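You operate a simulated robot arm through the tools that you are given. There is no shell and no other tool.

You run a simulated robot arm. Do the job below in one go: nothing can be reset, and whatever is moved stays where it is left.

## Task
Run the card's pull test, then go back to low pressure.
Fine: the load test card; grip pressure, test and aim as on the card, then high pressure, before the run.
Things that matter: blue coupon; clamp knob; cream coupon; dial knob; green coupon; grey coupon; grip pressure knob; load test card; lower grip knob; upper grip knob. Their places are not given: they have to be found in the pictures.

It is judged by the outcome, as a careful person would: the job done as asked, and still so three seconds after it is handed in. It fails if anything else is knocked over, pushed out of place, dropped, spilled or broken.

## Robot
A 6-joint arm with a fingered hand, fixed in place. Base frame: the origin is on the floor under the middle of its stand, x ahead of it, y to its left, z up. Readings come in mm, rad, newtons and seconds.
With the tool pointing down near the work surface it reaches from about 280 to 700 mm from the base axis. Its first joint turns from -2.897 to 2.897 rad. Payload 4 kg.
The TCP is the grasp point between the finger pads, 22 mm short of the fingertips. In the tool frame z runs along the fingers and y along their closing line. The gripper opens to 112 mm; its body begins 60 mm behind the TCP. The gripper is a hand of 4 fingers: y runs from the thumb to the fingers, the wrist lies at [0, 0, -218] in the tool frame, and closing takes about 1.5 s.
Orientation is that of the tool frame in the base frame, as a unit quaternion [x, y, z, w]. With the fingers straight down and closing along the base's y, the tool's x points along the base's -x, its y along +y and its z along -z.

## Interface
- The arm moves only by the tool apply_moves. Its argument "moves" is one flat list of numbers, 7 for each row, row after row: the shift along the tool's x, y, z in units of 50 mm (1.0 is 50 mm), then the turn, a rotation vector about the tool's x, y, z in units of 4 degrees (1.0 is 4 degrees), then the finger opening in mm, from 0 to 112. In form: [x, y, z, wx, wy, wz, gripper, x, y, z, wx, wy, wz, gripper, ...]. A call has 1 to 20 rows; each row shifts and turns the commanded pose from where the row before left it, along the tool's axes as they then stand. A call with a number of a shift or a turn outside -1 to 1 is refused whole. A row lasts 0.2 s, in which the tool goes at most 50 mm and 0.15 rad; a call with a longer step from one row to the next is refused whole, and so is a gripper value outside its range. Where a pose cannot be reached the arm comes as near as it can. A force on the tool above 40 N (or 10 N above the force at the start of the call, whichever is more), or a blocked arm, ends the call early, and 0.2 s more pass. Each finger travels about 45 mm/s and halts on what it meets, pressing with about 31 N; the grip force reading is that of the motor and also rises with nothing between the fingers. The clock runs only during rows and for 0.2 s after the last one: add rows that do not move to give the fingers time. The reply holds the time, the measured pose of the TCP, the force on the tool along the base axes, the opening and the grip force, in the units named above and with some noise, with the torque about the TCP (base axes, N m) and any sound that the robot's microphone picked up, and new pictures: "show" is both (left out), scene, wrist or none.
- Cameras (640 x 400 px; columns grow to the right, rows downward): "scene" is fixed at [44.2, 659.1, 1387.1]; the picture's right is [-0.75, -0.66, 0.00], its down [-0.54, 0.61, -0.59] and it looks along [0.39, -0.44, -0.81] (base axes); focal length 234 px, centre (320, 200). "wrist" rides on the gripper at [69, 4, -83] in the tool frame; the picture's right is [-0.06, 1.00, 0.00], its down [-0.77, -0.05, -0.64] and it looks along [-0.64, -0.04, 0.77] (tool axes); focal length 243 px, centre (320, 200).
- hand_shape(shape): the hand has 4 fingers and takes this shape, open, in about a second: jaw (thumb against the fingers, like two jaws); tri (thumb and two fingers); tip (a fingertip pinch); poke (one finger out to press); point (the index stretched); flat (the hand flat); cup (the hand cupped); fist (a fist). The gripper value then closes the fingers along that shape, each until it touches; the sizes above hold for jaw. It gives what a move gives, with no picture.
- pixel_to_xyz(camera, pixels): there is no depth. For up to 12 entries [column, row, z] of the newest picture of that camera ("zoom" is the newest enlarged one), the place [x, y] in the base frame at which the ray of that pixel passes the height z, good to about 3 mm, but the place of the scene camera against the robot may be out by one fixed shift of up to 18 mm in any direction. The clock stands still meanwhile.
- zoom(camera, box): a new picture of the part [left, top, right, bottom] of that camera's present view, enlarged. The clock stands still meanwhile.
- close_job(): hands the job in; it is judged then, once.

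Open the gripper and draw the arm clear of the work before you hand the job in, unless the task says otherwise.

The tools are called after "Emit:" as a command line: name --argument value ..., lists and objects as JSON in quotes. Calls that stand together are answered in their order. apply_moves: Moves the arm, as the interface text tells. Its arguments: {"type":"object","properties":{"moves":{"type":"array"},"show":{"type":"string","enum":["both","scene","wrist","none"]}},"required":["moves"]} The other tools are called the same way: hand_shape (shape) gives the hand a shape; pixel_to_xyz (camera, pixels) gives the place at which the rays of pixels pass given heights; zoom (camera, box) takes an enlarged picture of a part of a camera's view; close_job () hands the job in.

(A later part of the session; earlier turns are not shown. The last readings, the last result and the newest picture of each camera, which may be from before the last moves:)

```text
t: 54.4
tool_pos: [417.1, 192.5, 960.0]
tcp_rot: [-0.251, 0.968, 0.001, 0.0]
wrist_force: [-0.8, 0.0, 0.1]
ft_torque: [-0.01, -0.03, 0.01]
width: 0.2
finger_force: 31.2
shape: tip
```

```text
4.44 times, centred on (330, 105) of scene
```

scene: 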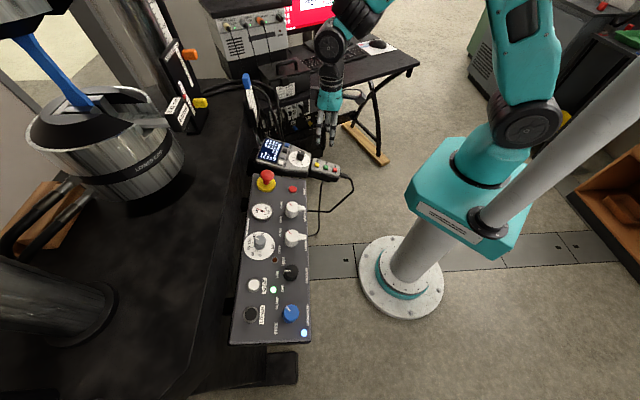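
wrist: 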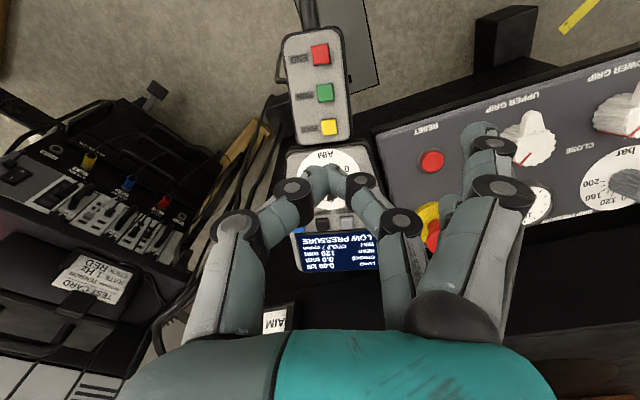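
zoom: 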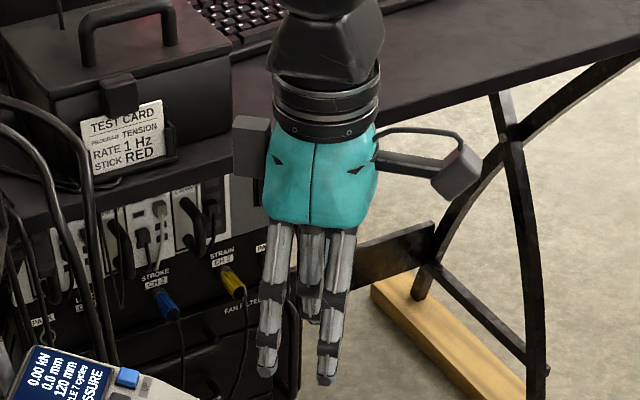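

In "tip" the two free fingers protrude below the pinch – unsuitable. In "poke" my analysis shows the thumb tip sits on the tool axis (~22 mm past TCP) while the curled fingers stay ~15 mm higher, so I'll use poke. I pitch 13° to the handset normal and move to a hover above TEST.

Emit:
hand_shape --shape "poke"

Emit:
apply_moves --moves '[0, 0, 0, 0, -0.8125, 0, 0, 0, 0, 0, 0, -0.8125, 0, 0, 0, 0, 0, 0, -0.8125, 0, 0, 0, 0, 0, 0, -0.8125, 0, 0, -0.8, 0.17, 0, 0, 0, 0, 0, -0.8, 0.17, 0, 0, 0, 0, 0, -0.8, 0.16, 0, 0, 0, 0, 0, 0, 0, 0.7, 0, 0, 0, 0, 0, 0, 0.7, 0, 0, 0, 0]'

Emit:
zoom --camera "wrist" --box '[200, 60, 440, 260]'

```text
t: 55.3
tool_pos: [416.8, 194.3, 960.7]
tcp_rot: [-0.251, 0.968, 0.0, -0.001]
wrist_force: [-0.3, 0.1, 0.4]
ft_torque: [0.02, -0.02, 0.04]
width: 0.0
finger_force: 0.0
shape: poke
```

```text
t: 57.3
tool_pos: [519.7, 280.6, 920.0]
tcp_rot: [-0.25, 0.962, 0.029, 0.11]
wrist_force: [-0.2, 0.4, -0.2]
ft_torque: [-0.01, 0.05, -0.02]
width: 0.0
finger_force: 31.4
shape: jaw
```

scene: 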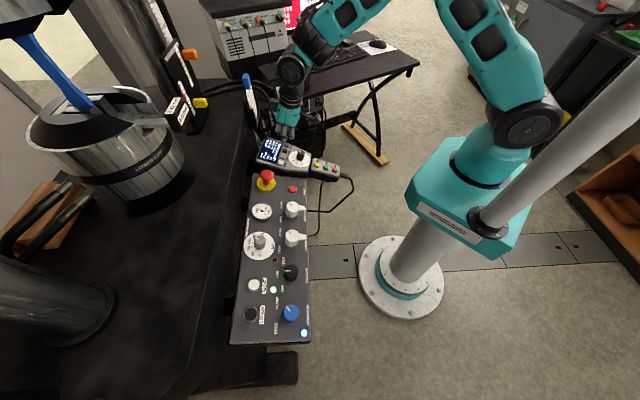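
wrist: 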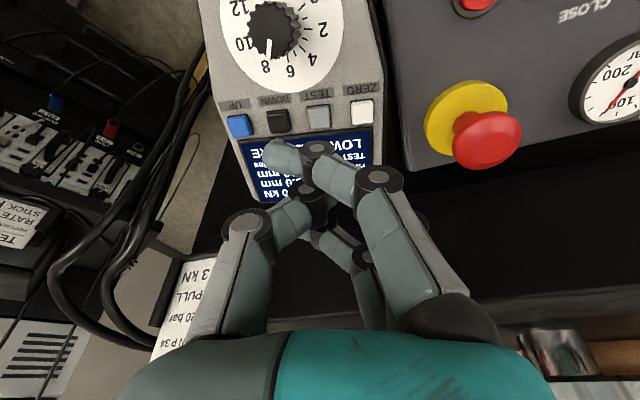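

```text
2.00 times, centred on (320, 160) of wrist
```

zoom: 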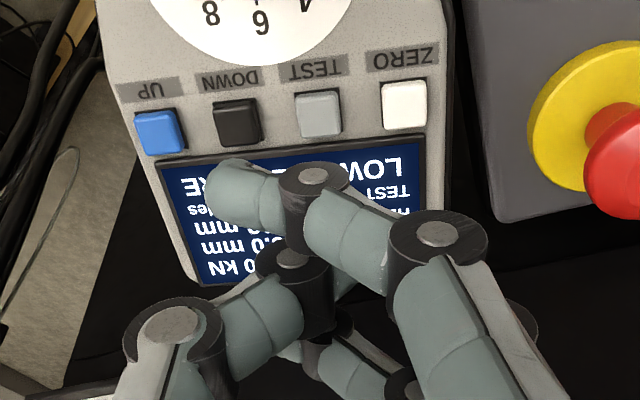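

Closing the gripper value to 0 turned it into a closed jaw; poke must be kept with value 112. TEST lies on the tool axis at (319,117), ~98 mm ahead. I re-apply poke and look.

Emit:
hand_shape --shape "poke"

Emit:
apply_moves --moves '[0, 0, 0.4, 0, 0, 0, 112, 0, 0, 0.3, 0, 0, 0, 112]'

Emit:
zoom --camera "wrist" --box '[200, 60, 440, 260]'

Emit:
zoom --camera "scene" --box '[250, 100, 330, 180]'

```text
t: 58.2
tool_pos: [520.1, 279.9, 920.0]
tcp_rot: [-0.249, 0.962, 0.028, 0.109]
wrist_force: [-0.1, 0.0, 0.6]
ft_torque: [0.0, 0.0, -0.01]
width: 0.0
finger_force: 0.0
shape: poke
```

```text
t: 58.8
tool_pos: [525.3, 283.1, 884.9]
tcp_rot: [-0.25, 0.962, 0.028, 0.11]
wrist_force: [0.3, -0.2, 0.9]
ft_torque: [0.02, -0.02, 0.0]
width: 0.0
finger_force: 0.0
shape: poke
```

scene: 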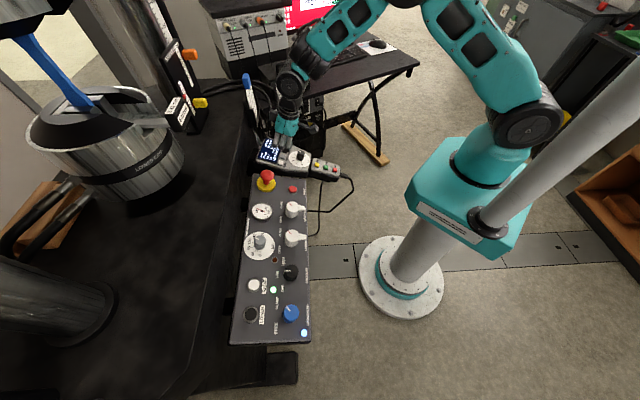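
wrist: 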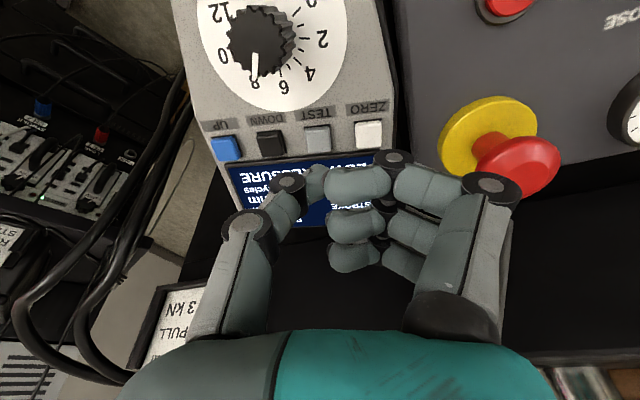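

```text
2.00 times, centred on (320, 160) of wrist
```

zoom: 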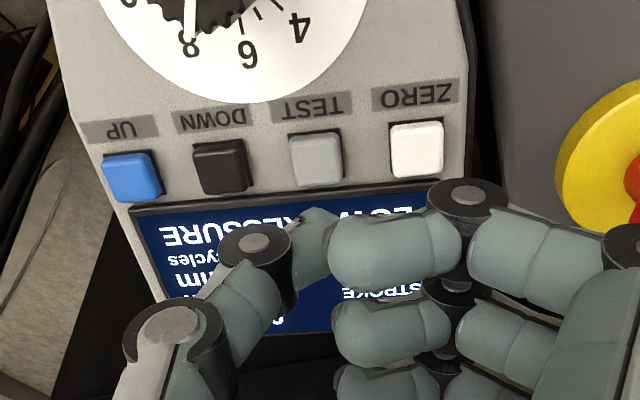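

```text
5.00 times, centred on (290, 140) of scene
```

zoom: 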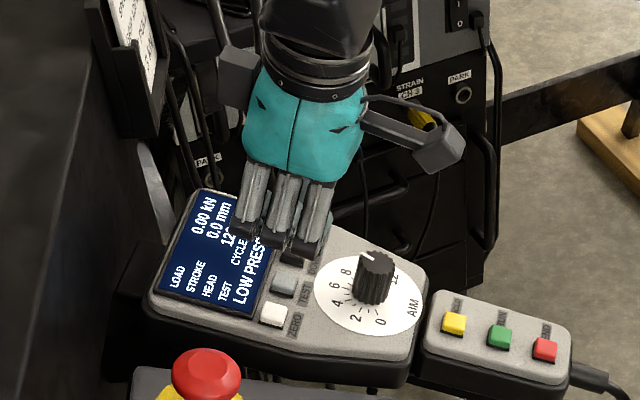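

The thumb tip appears at about (321,166) and TEST at (318,139), on axis ~61 mm ahead of the TCP. I advance 28 mm and check.

Emit:
apply_moves --moves '[0, -0.01, 0.28, 0, 0, 0, 112, 0, -0.01, 0.28, 0, 0, 0, 112]'

Emit:
zoom --camera "wrist" --box '[200, 60, 440, 260]'

Emit:
zoom --camera "scene" --box '[255, 120, 315, 180]'

```text
t: 59.4
tool_pos: [530.4, 284.1, 857.8]
tcp_rot: [-0.249, 0.962, 0.028, 0.111]
wrist_force: [0.1, 0.6, 1.6]
ft_torque: [0.03, 0.01, 0.03]
width: 0.0
finger_force: 0.2
shape: poke
```

scene: 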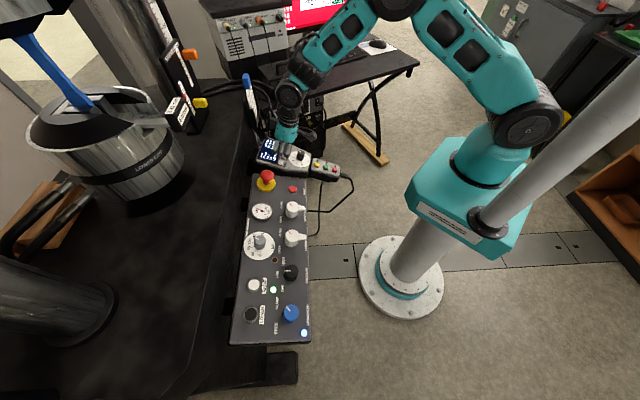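
wrist: 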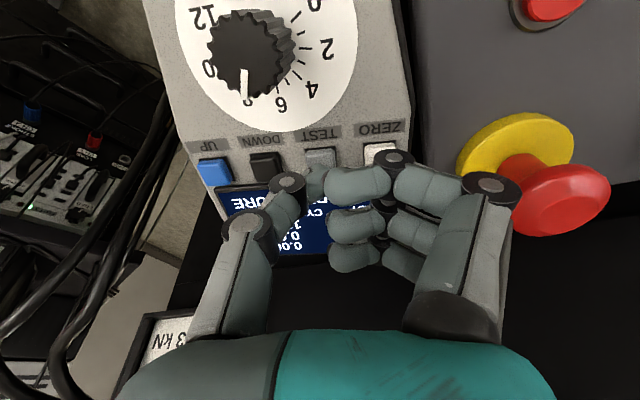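

```text
2.00 times, centred on (320, 160) of wrist
```

zoom: 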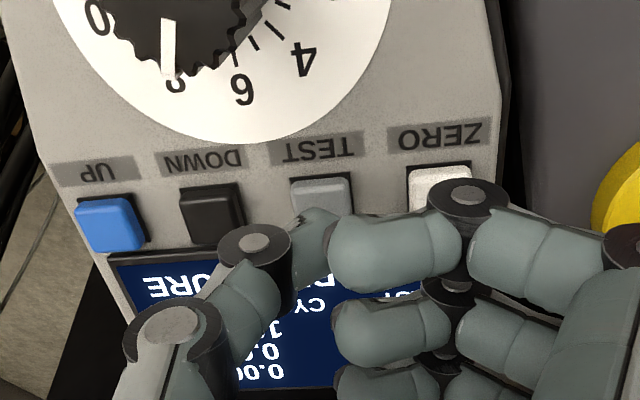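

```text
6.67 times, centred on (285, 150) of scene
```

zoom: 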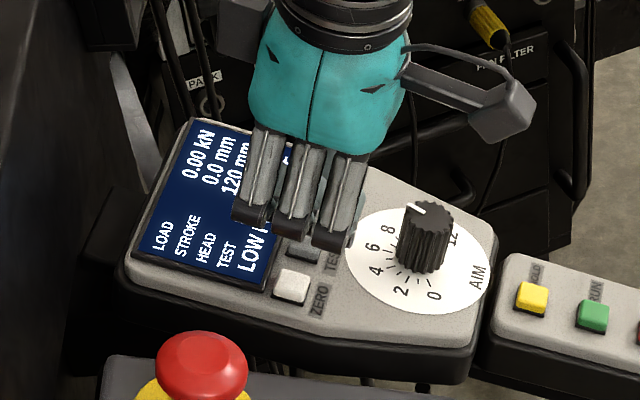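

TEST is right under the thumb tip. I advance 8 mm and then in ~1.5 mm steps, watching force and the display.

Emit:
apply_moves --moves '[0, 0, 0.08, 0, 0, 0, 112, 0, 0, 0.08, 0, 0, 0, 112]' --show "none"

Emit:
apply_moves --moves '[0, 0, 0.04, 0, 0, 0, 112]' --show "none"

Emit:
apply_moves --moves '[0, 0, 0.03, 0, 0, 0, 112]' --show "both"

Emit:
zoom --camera "scene" --box '[255, 120, 315, 180]'

```text
t: 60.0
tool_pos: [532.6, 286.0, 849.7]
tcp_rot: [-0.249, 0.962, 0.028, 0.11]
wrist_force: [-0.2, 0.1, 0.9]
ft_torque: [0.0, -0.03, -0.01]
width: 0.0
finger_force: 0.0
shape: poke
```

```text
t: 60.4
tool_pos: [532.9, 286.5, 848.3]
tcp_rot: [-0.25, 0.962, 0.029, 0.109]
wrist_force: [-0.9, -1.1, 2.2]
ft_torque: [-0.01, 0.04, -0.02]
width: 0.0
finger_force: 0.1
shape: poke
heard: click
```

```text
t: 60.8
tool_pos: [533.3, 286.9, 846.1]
tcp_rot: [-0.249, 0.962, 0.028, 0.11]
wrist_force: [-2.4, -2.8, 6.0]
ft_torque: [0.0, 0.01, -0.01]
width: 0.0
finger_force: 0.1
shape: poke
```

scene: 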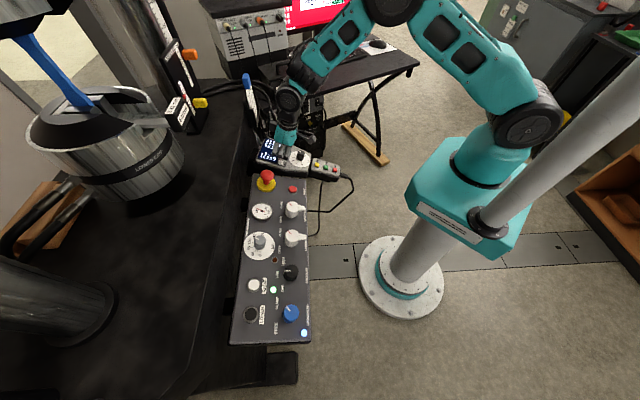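
wrist: 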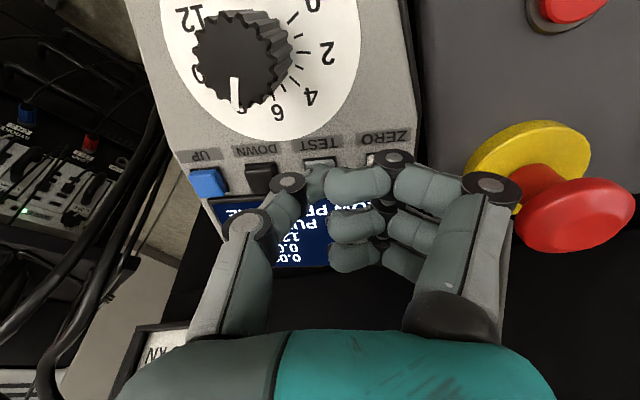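

```text
6.67 times, centred on (285, 150) of scene
```

zoom: 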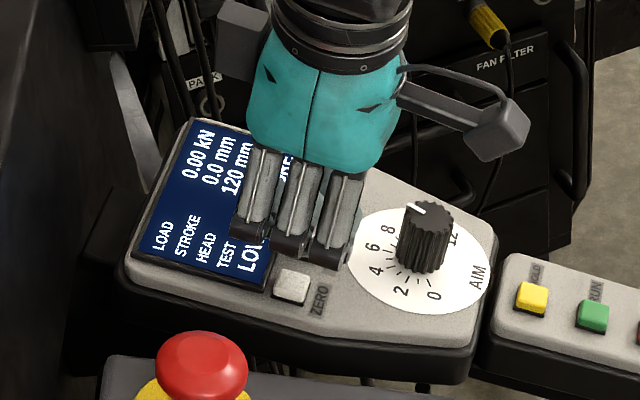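

A click was heard and the display now shows "PU…". I retract 40 mm and read the display.

Emit:
apply_moves --moves '[0, 0, -0.2, 0, 0, 0, 112, 0, 0, -0.6, 0, 0, 0, 112, 0, 0, -0.6, 0, 0, 0, 112]'

Emit:
zoom --camera "scene" --box '[255, 120, 315, 180]'

Emit:
zoom --camera "wrist" --box '[180, 0, 440, 240]'

```text
t: 61.6
tool_pos: [519.4, 279.2, 913.9]
tcp_rot: [-0.25, 0.962, 0.028, 0.109]
wrist_force: [0.4, 0.1, 0.0]
ft_torque: [0.01, 0.0, 0.01]
width: 0.0
finger_force: 0.2
shape: poke
```

scene: 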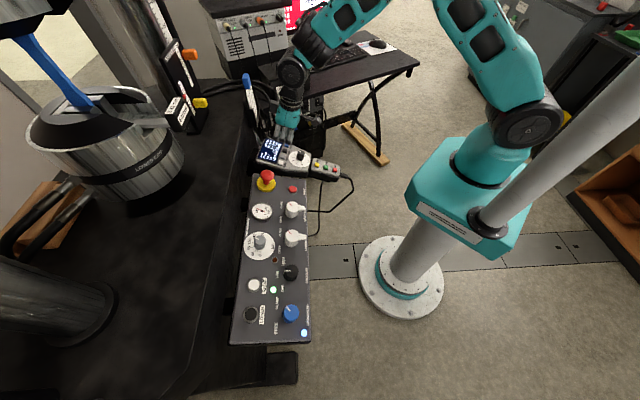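
wrist: 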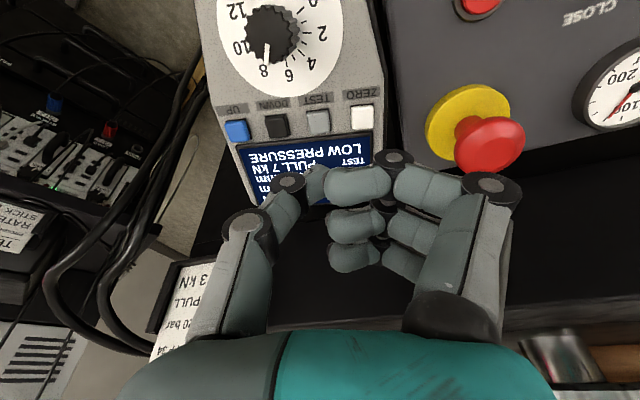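

```text
6.67 times, centred on (285, 150) of scene
```

zoom: 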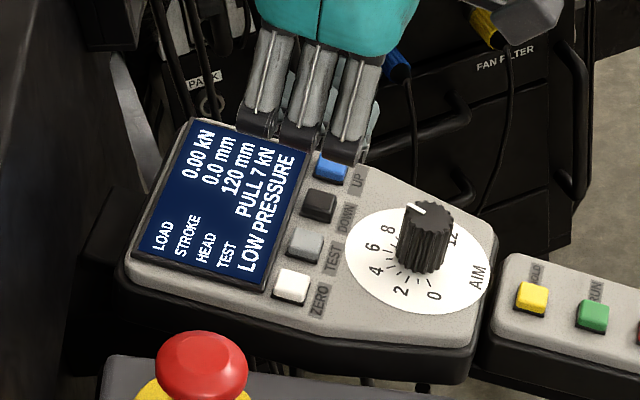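

```text
1.67 times, centred on (310, 120) of wrist
```

zoom: 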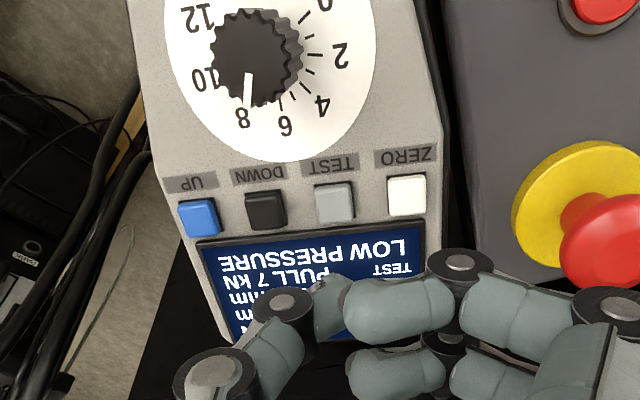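

The display now reads TEST PULL 7 kN – so only AIM must go from 7 to 3. I switch to jaw (50 mm), turn the hand +40° about its axis, and hover over the AIM knob.

Emit:
hand_shape --shape "jaw"

Emit:
apply_moves --moves '[0, 0, 0, 0, 0, 1, 50, 0, 0, 0, 0, 0, 1, 50, 0, 0, 0, 0, 0, 1, 50, 0, 0, 0, 0, 0, 1, 50, 0, 0, 0, 0, 0, 1, 50, 0, 0, 0, 0, 0, 1, 50, 0, 0, 0, 0, 0, 1, 50, 0, 0, 0, 0, 0, 1, 50, 0, 0, 0, 0, 0, 1, 50, 0, 0, 0, 0, 0, 1, 50, 0.29, -0.555, 0.115, 0, 0, 0, 50, 0.29, -0.555, 0.115, 0, 0, 0, 50]'

Emit:
zoom --camera "wrist" --box '[220, 40, 420, 210]'

```text
t: 62.5
tool_pos: [519.4, 279.2, 913.0]
tcp_rot: [-0.25, 0.962, 0.028, 0.109]
wrist_force: [0.5, 0.0, 0.4]
ft_torque: [-0.01, -0.05, -0.04]
width: 111.9
finger_force: 0.1
shape: jaw
```

```text
t: 65.1
tool_pos: [485.0, 232.6, 890.1]
tcp_rot: [0.094, 0.989, 0.064, 0.094]
wrist_force: [-0.4, 0.4, 0.3]
ft_torque: [0.04, 0.0, 0.0]
width: 50.7
finger_force: 0.1
shape: jaw
```

scene: 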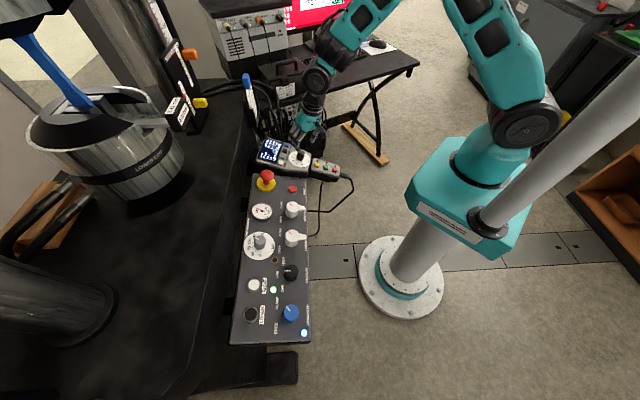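
wrist: 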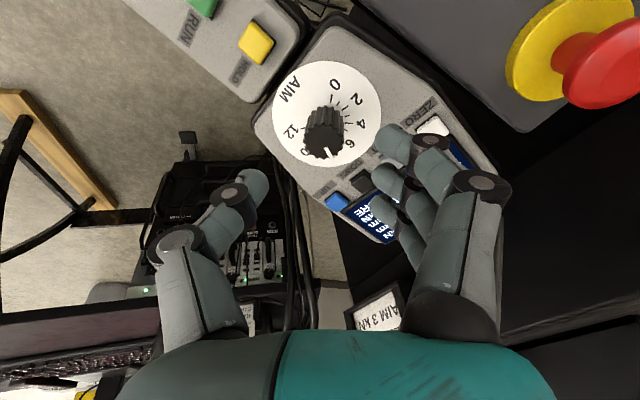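

```text
2.35 times, centred on (320, 125) of wrist
```

zoom: 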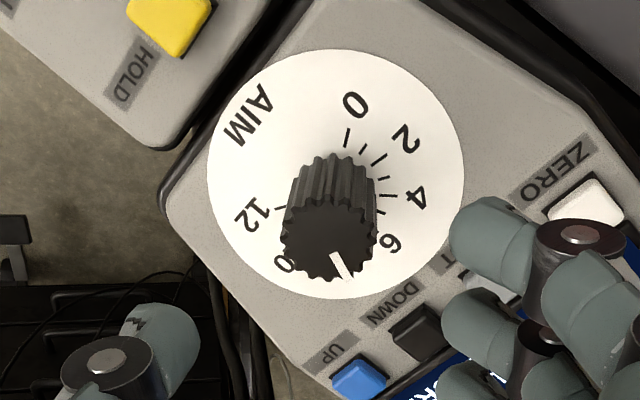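

Dial centre is ~5.5 mm in tool x and ~3 mm in y off the axis. I correct, narrow to 42 mm, and descend 35 mm, then check.

Emit:
apply_moves --moves '[0.055, 0.03, 0, 0, 0, 0, 42, 0.055, 0.03, 0, 0, 0, 0, 42, 0, 0, 0.35, 0, 0, 0, 42, 0, 0, 0.35, 0, 0, 0, 42]' --show "wrist"

Emit:
zoom --camera "wrist" --box '[220, 60, 420, 230]'

```text
t: 66.1
tool_pos: [487.6, 241.9, 855.5]
tcp_rot: [0.095, 0.989, 0.064, 0.093]
wrist_force: [0.3, -0.6, -0.4]
ft_torque: [-0.03, 0.02, 0.0]
width: 42.8
finger_force: 0.1
shape: jaw
```

wrist: 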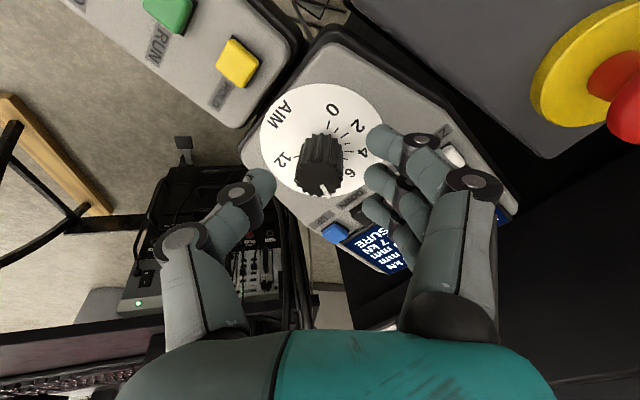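

```text
2.35 times, centred on (320, 145) of wrist
```

zoom: 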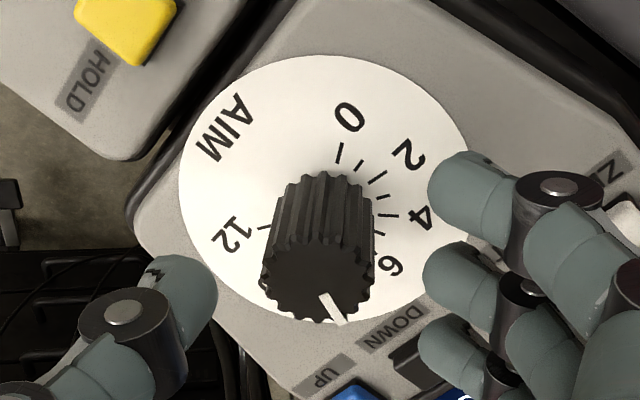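

Axis now aligned (knob top (319,179), dial centre (322,141)): top ~17 mm and panel ~59 mm ahead. I advance 26 mm and close.

Emit:
apply_moves --moves '[0, 0.005, 0.26, 0, 0, 0, 42, 0, 0, 0.26, 0, 0, 0, 42]' --show "wrist"

Emit:
zoom --camera "wrist" --box '[220, 90, 420, 260]'

Emit:
zoom --camera "scene" --box '[255, 120, 345, 185]'

```text
t: 66.7
tool_pos: [491.8, 243.5, 829.8]
tcp_rot: [0.094, 0.989, 0.065, 0.094]
wrist_force: [-0.3, 0.1, -0.4]
ft_torque: [0.01, 0.03, 0.01]
width: 42.6
finger_force: 0.1
shape: jaw
```

wrist: 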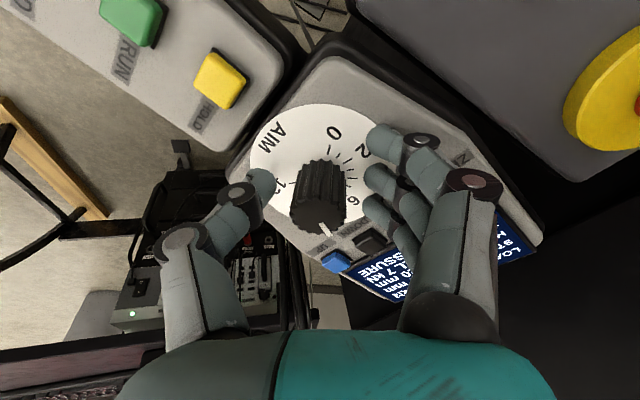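

```text
2.35 times, centred on (320, 175) of wrist
```

zoom: 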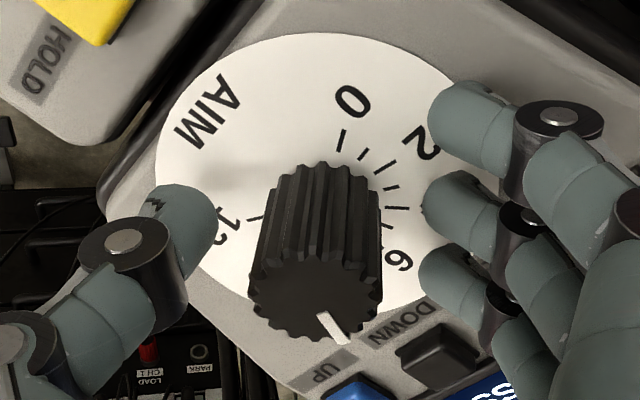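

```text
6.15 times, centred on (300, 152) of scene
```

zoom: 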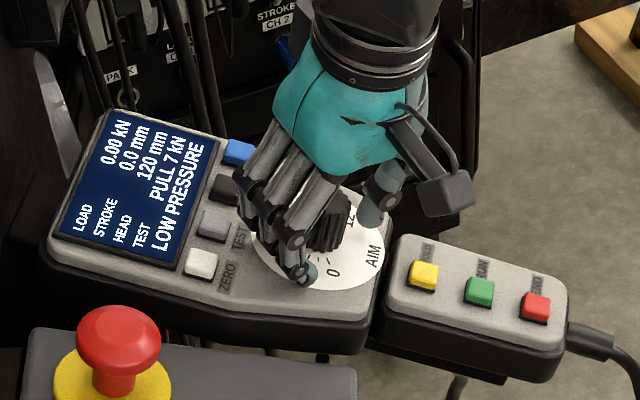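

Thumb and fingers straddle the AIM knob, display visible in scene. I close the grip.

Emit:
apply_moves --moves '[0, 0, 0, 0, 0, 0, 5, 0, 0, 0, 0, 0, 0, 5, 0, 0, 0, 0, 0, 0, 5, 0, 0, 0, 0, 0, 0, 5, 0, 0, 0, 0, 0, 0, 5, 0, 0, 0, 0, 0, 0, 5]' --show "both"

Emit:
zoom --camera "wrist" --box '[220, 90, 420, 260]'

Emit:
zoom --camera "scene" --box '[255, 120, 345, 185]'

```text
t: 68.1
tool_pos: [492.2, 243.8, 828.9]
tcp_rot: [0.094, 0.989, 0.064, 0.093]
wrist_force: [-1.7, -7.1, -3.3]
ft_torque: [-0.02, -0.01, -0.01]
width: 10.4
finger_force: 30.9
shape: jaw
```

scene: 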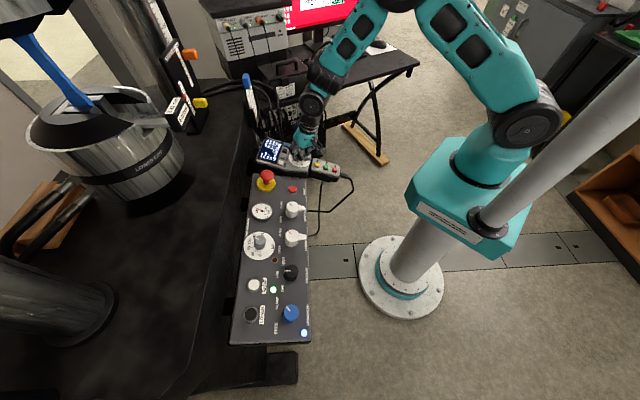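
wrist: 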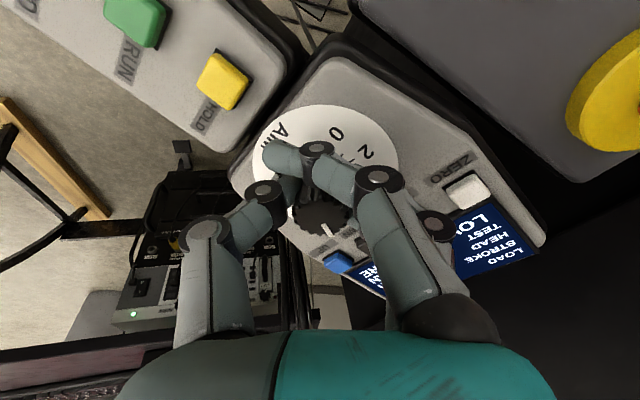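

```text
2.35 times, centred on (320, 175) of wrist
```

zoom: 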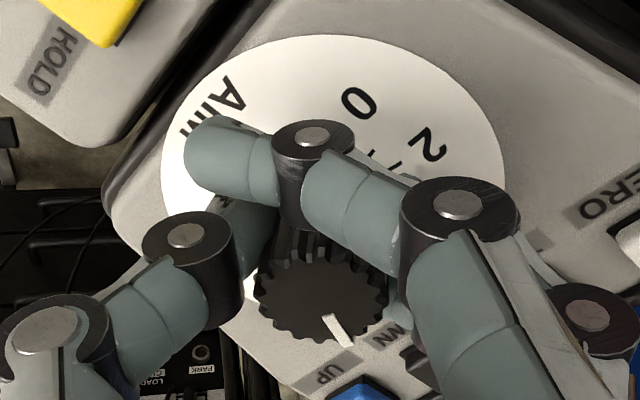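

```text
6.15 times, centred on (300, 152) of scene
```

zoom: 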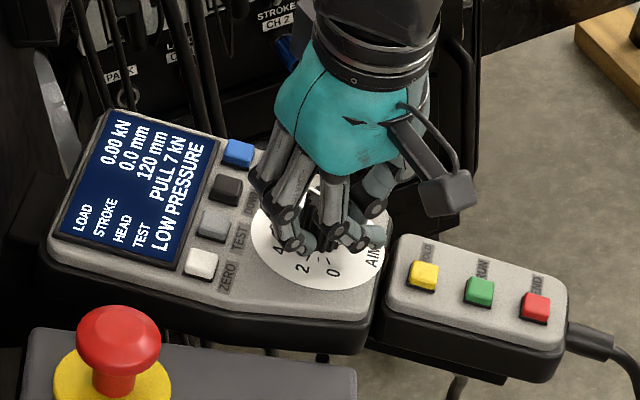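

Firm grip. I turn −24° (anticlockwise from above) and read the display.

Emit:
apply_moves --moves '[0, 0, 0, 0, 0, -1, 5, 0, 0, 0, 0, 0, -1, 5, 0, 0, 0, 0, 0, -1, 5, 0, 0, 0, 0, 0, -1, 5, 0, 0, 0, 0, 0, -1, 5, 0, 0, 0, 0, 0, -1, 5]' --show "both"

Emit:
zoom --camera "scene" --box '[255, 120, 345, 185]'

```text
t: 69.5
tool_pos: [491.0, 242.7, 829.3]
tcp_rot: [-0.113, 0.987, 0.042, 0.104]
wrist_force: [-0.2, -15.0, -12.0]
ft_torque: [-0.1, 0.08, -0.15]
width: 9.8
finger_force: 31.1
shape: jaw
```

scene: 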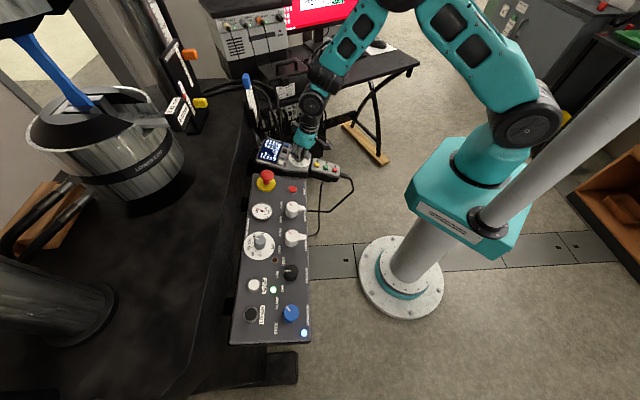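
wrist: 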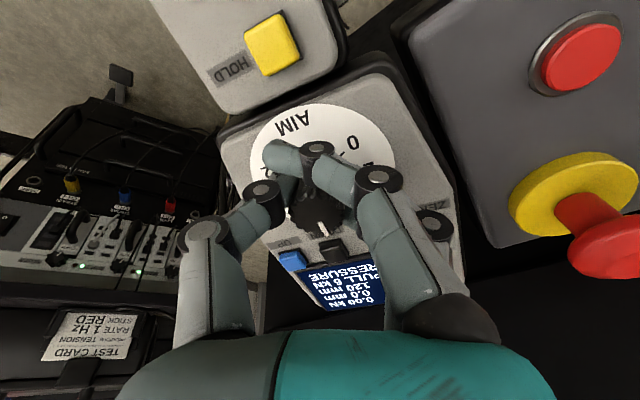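

```text
6.15 times, centred on (300, 152) of scene
```

zoom: 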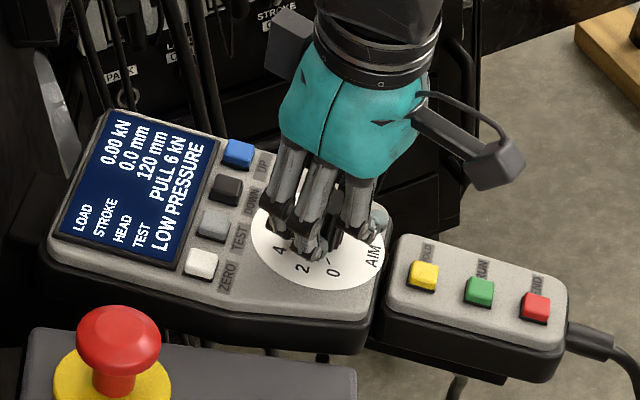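

Display shows 6 kN after 24°. Side force is ~15 N, acceptable. I continue −28°.

Emit:
apply_moves --moves '[0, 0, 0, 0, 0, -1, 5, 0, 0, 0, 0, 0, -1, 5, 0, 0, 0, 0, 0, -1, 5, 0, 0, 0, 0, 0, -1, 5, 0, 0, 0, 0, 0, -1, 5, 0, 0, 0, 0, 0, -1, 5, 0, 0, 0, 0, 0, -1, 5]' --show "both"

Emit:
zoom --camera "scene" --box '[255, 120, 345, 185]'

Emit:
zoom --camera "wrist" --box '[220, 80, 440, 260]'

```text
t: 71.1
tool_pos: [492.5, 241.0, 828.6]
tcp_rot: [-0.348, 0.93, 0.015, 0.113]
wrist_force: [-1.0, -26.0, -9.0]
ft_torque: [-0.29, 0.01, -0.24]
width: 10.0
finger_force: 31.0
shape: jaw
```

scene: 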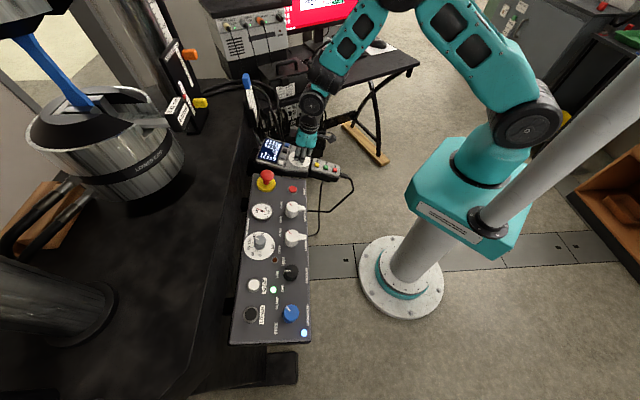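
wrist: 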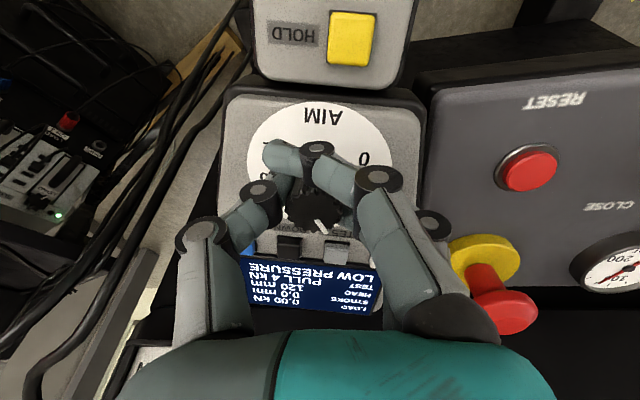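

```text
6.15 times, centred on (300, 152) of scene
```

zoom: 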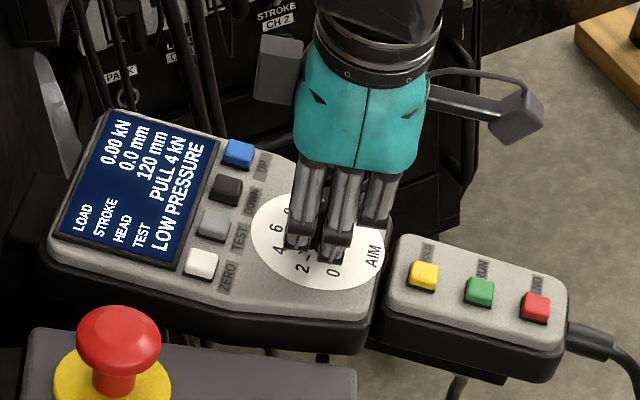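

```text
2.22 times, centred on (330, 170) of wrist
```

zoom: 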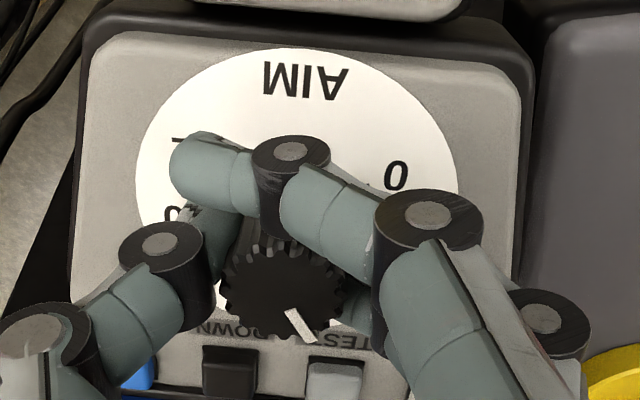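

Display 4 kN after 52°. The side force (−26 N in y) suggests a ~1.5 mm offset; I relieve it slightly and turn −24° more.

Emit:
apply_moves --moves '[0.01, -0.012, 0, 0, 0, 0, 5, 0.01, -0.012, 0, 0, 0, -1, 5, 0, 0, 0, 0, 0, -1, 5, 0, 0, 0, 0, 0, -1, 5, 0, 0, 0, 0, 0, -1, 5, 0, 0, 0, 0, 0, -1, 5, 0, 0, 0, 0, 0, -1, 5]' --show "both"

Emit:
zoom --camera "scene" --box '[255, 120, 345, 185]'

Emit:
zoom --camera "wrist" --box '[220, 80, 440, 260]'

```text
t: 72.7
tool_pos: [493.4, 240.0, 829.5]
tcp_rot: [-0.534, 0.838, -0.009, 0.114]
wrist_force: [12.4, -24.3, -6.0]
ft_torque: [-0.33, -0.15, -0.18]
width: 9.9
finger_force: 31.3
shape: jaw
```

scene: 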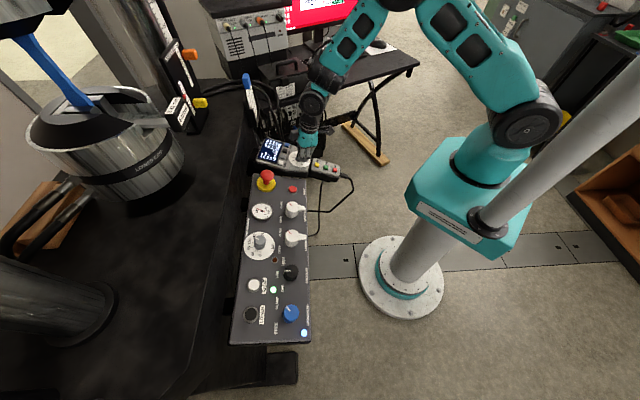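
wrist: 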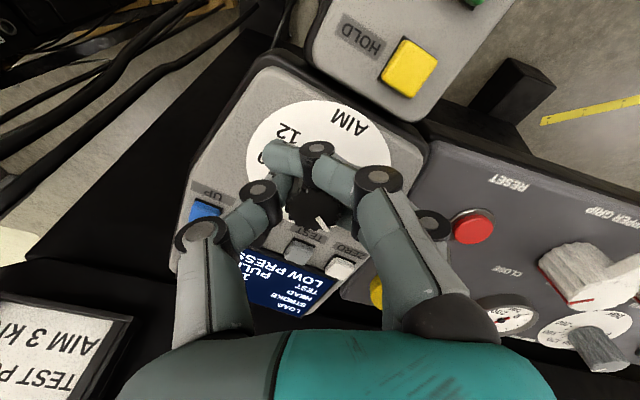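

```text
6.15 times, centred on (300, 152) of scene
```

zoom: 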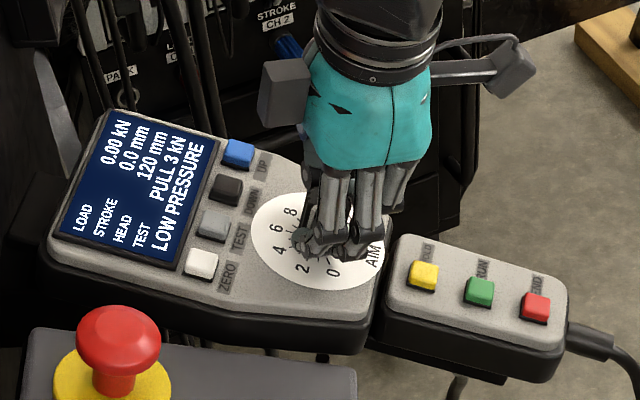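

```text
2.22 times, centred on (330, 170) of wrist
```

zoom: 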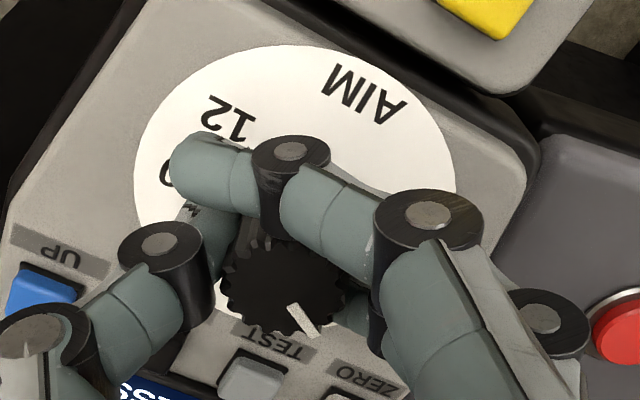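

Display reads PULL 3 kN at 76°. One more 4° step should centre it on 3; then I open and back off to verify the pointer.

Emit:
apply_moves --moves '[0, 0, 0, 0, 0, -1, 5, 0, 0, 0, 0, 0, 0, 5, 0, 0, 0, 0, 0, 0, 44, 0, 0, 0, 0, 0, 0, 44, 0, 0, 0, 0, 0, 0, 44, 0, 0, 0, 0, 0, 0, 44, 0, 0, 0, 0, 0, 0, 44, 0, 0, -0.5, 0, 0, 0, 44, 0, 0, -0.7, 0, 0, 0, 44, 0, 0, -0.7, 0, 0, 0, 44]' --show "both"

Emit:
zoom --camera "scene" --box '[255, 120, 345, 185]'

Emit:
zoom --camera "wrist" --box '[220, 20, 440, 200]'

```text
t: 74.9
tool_pos: [471.7, 232.6, 921.5]
tcp_rot: [-0.563, 0.819, -0.01, 0.112]
wrist_force: [-0.3, -0.5, -0.5]
ft_torque: [0.01, 0.01, 0.0]
width: 43.6
finger_force: 0.1
shape: jaw
```

scene: 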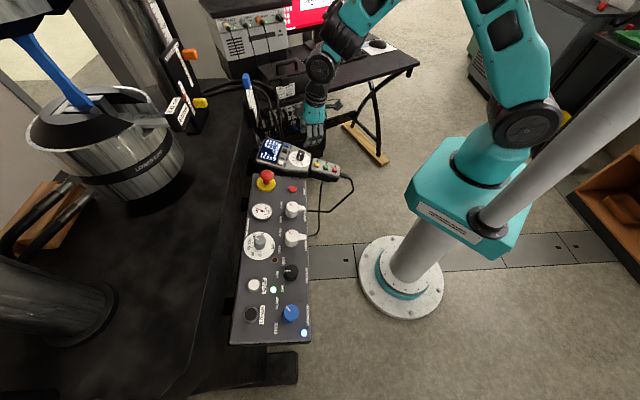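
wrist: 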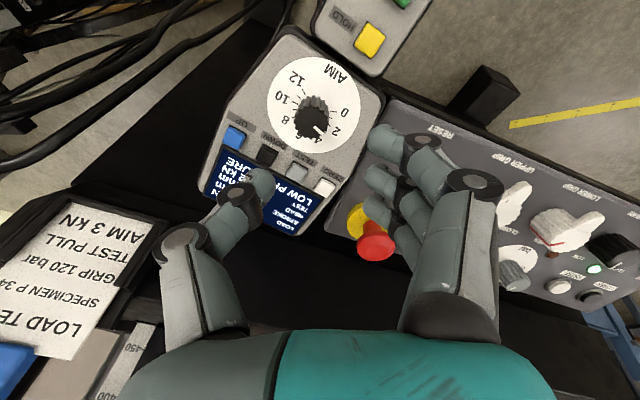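

```text
6.15 times, centred on (300, 152) of scene
```

zoom: 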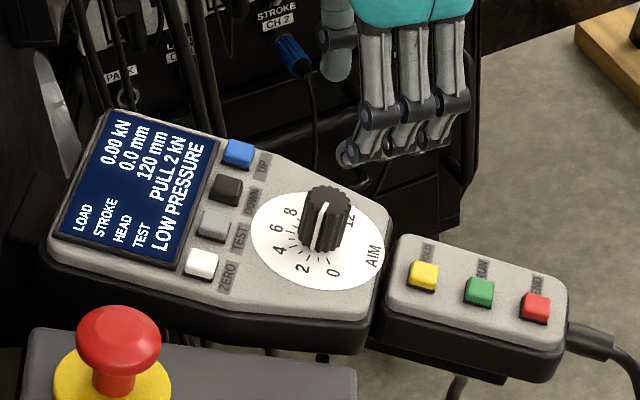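

```text
2.22 times, centred on (330, 110) of wrist
```

zoom: 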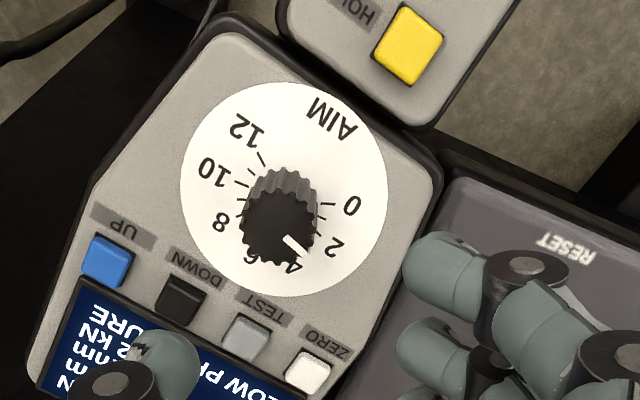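

The display now says 2 kN – slightly too far (release or scale ≈17°/unit). I zoom in to estimate the pointer.

Emit:
zoom --camera "wrist" --box '[265, 50, 365, 160]'

Emit:
zoom --camera "scene" --box '[285, 140, 317, 170]'

```text
3.64 times, centred on (315, 105) of wrist
```

zoom: 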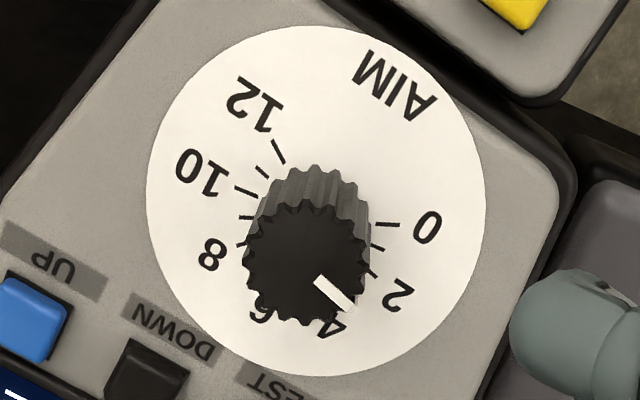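

```text
13.33 times, centred on (301, 155) of scene
```

zoom: 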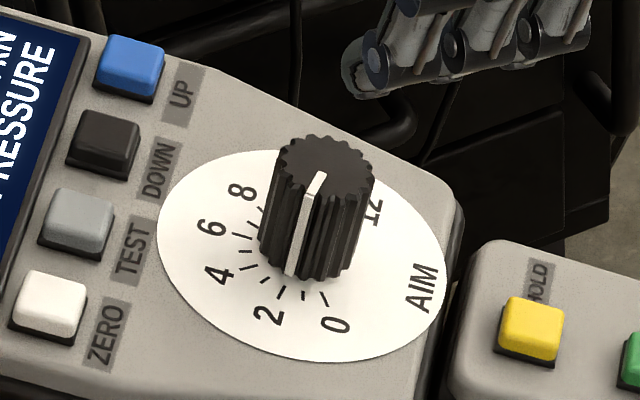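

The pointer reads roughly 1.7; I need ≈ +1.3 units (~23°) back clockwise. I re-align the hand to the handset normal and the knob axis (it sat ~5 mm off in tool y), hover, and check.

Emit:
apply_moves --moves '[0, 0, 0, -0.52, -0.94, 0, 44, 0.075, -0.086, 0.343, 0, 0, 0, 44, 0.075, -0.086, 0.343, 0, 0, 0, 44]' --show "wrist"

Emit:
zoom --camera "wrist" --box '[250, 40, 390, 190]'

```text
t: 75.7
tool_pos: [485.7, 228.1, 888.0]
tcp_rot: [-0.566, 0.814, 0.024, 0.129]
wrist_force: [-0.6, -0.9, 0.0]
ft_torque: [0.02, -0.02, 0.01]
width: 43.5
finger_force: 0.1
shape: jaw
```

wrist: 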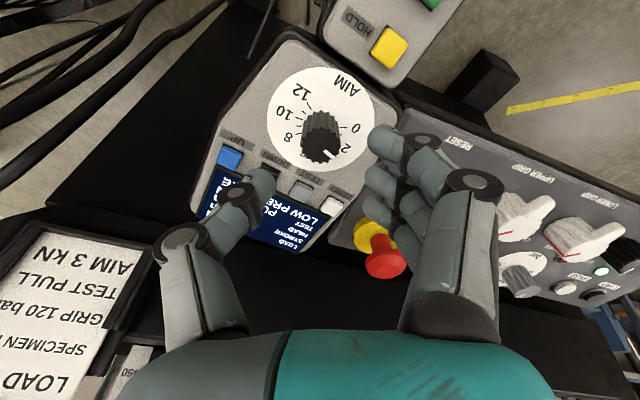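

```text
2.67 times, centred on (320, 115) of wrist
```

zoom: 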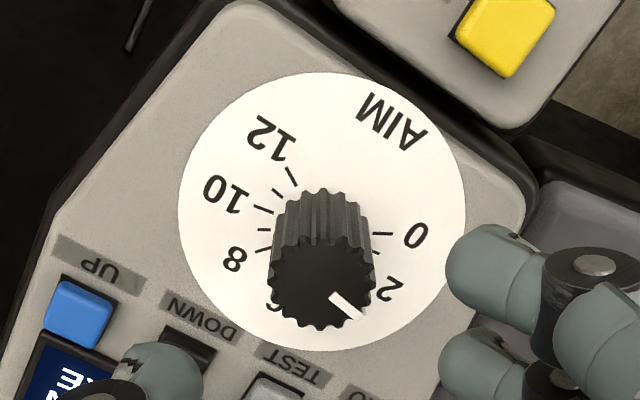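

The knob axis is now on the tool axis (dial centre (321,119), knob top (321,147)). I descend 60 mm and grip.

Emit:
apply_moves --moves '[0, 0.004, 0.4, 0, 0, 0, 44, 0, 0.004, 0.4, 0, 0, 0, 44, 0, 0, 0.4, 0, 0, 0, 44, 0, 0, 0, 0, 0, 0, 44]' --show "wrist"

Emit:
zoom --camera "wrist" --box '[220, 90, 420, 260]'

Emit:
apply_moves --moves '[0, 0, 0, 0, 0, 0, 5, 0, 0, 0, 0, 0, 0, 5, 0, 0, 0, 0, 0, 0, 5, 0, 0, 0, 0, 0, 0, 5, 0, 0, 0, 0, 0, 0, 5, 0, 0, 0, 0, 0, 0, 5]' --show "both"

Emit:
zoom --camera "wrist" --box '[220, 90, 420, 260]'

Emit:
zoom --camera "scene" --box '[255, 120, 345, 185]'

```text
t: 76.7
tool_pos: [495.0, 238.0, 830.2]
tcp_rot: [-0.565, 0.815, 0.022, 0.13]
wrist_force: [-0.3, 0.2, -0.6]
ft_torque: [0.0, 0.01, -0.01]
width: 43.6
finger_force: 0.0
shape: jaw
```

wrist: 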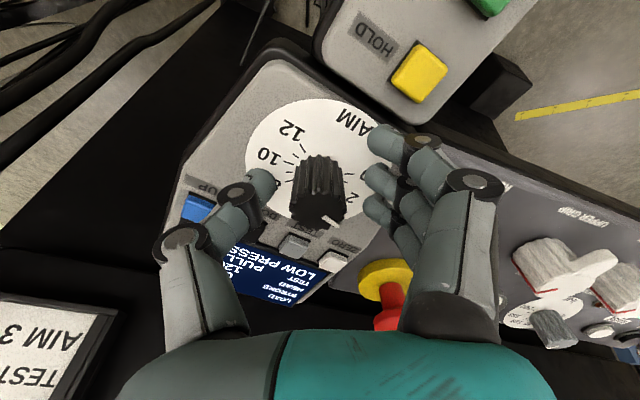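

```text
2.35 times, centred on (320, 175) of wrist
```

zoom: 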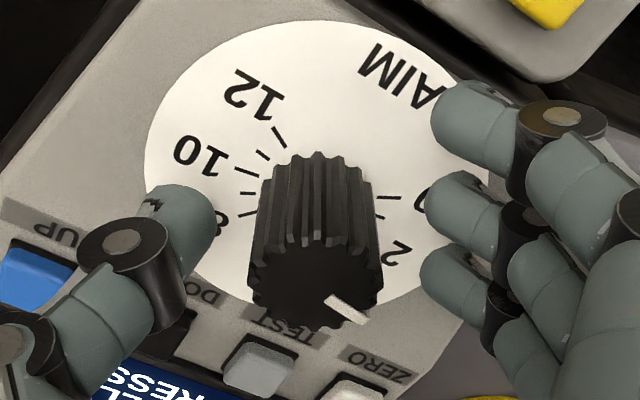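

```text
t: 78.1
tool_pos: [496.6, 237.6, 830.0]
tcp_rot: [-0.565, 0.815, 0.022, 0.131]
wrist_force: [8.3, -2.5, -3.3]
ft_torque: [-0.05, -0.09, -0.01]
width: 10.3
finger_force: 30.8
shape: jaw
```

scene: 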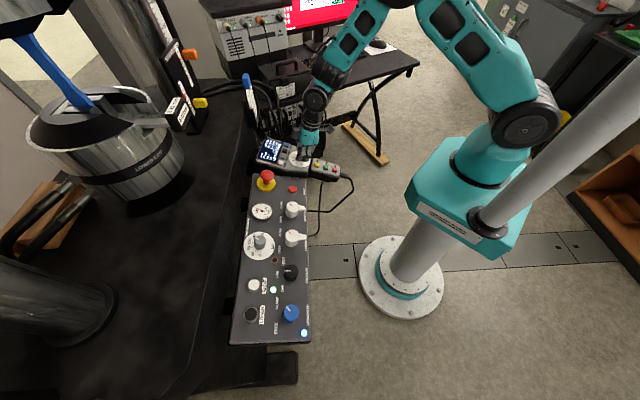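
wrist: 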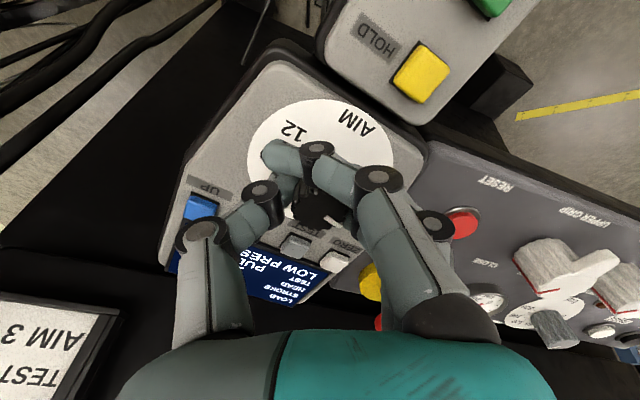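

```text
2.35 times, centred on (320, 175) of wrist
```

zoom: 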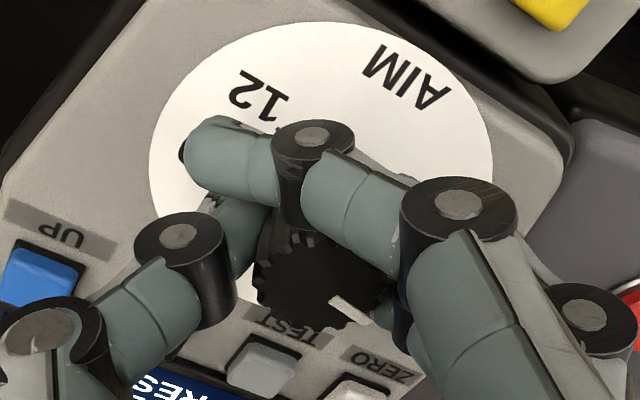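

```text
6.15 times, centred on (300, 152) of scene
```

zoom: 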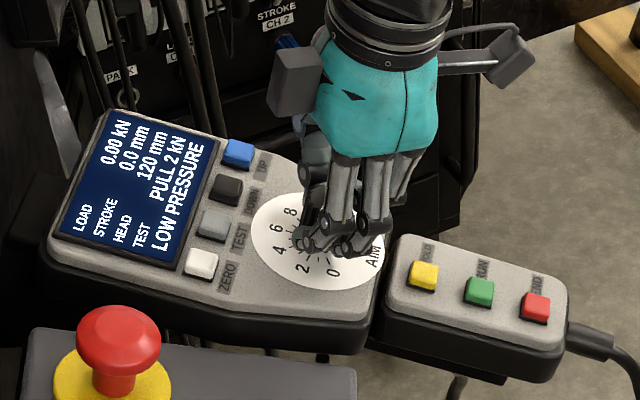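

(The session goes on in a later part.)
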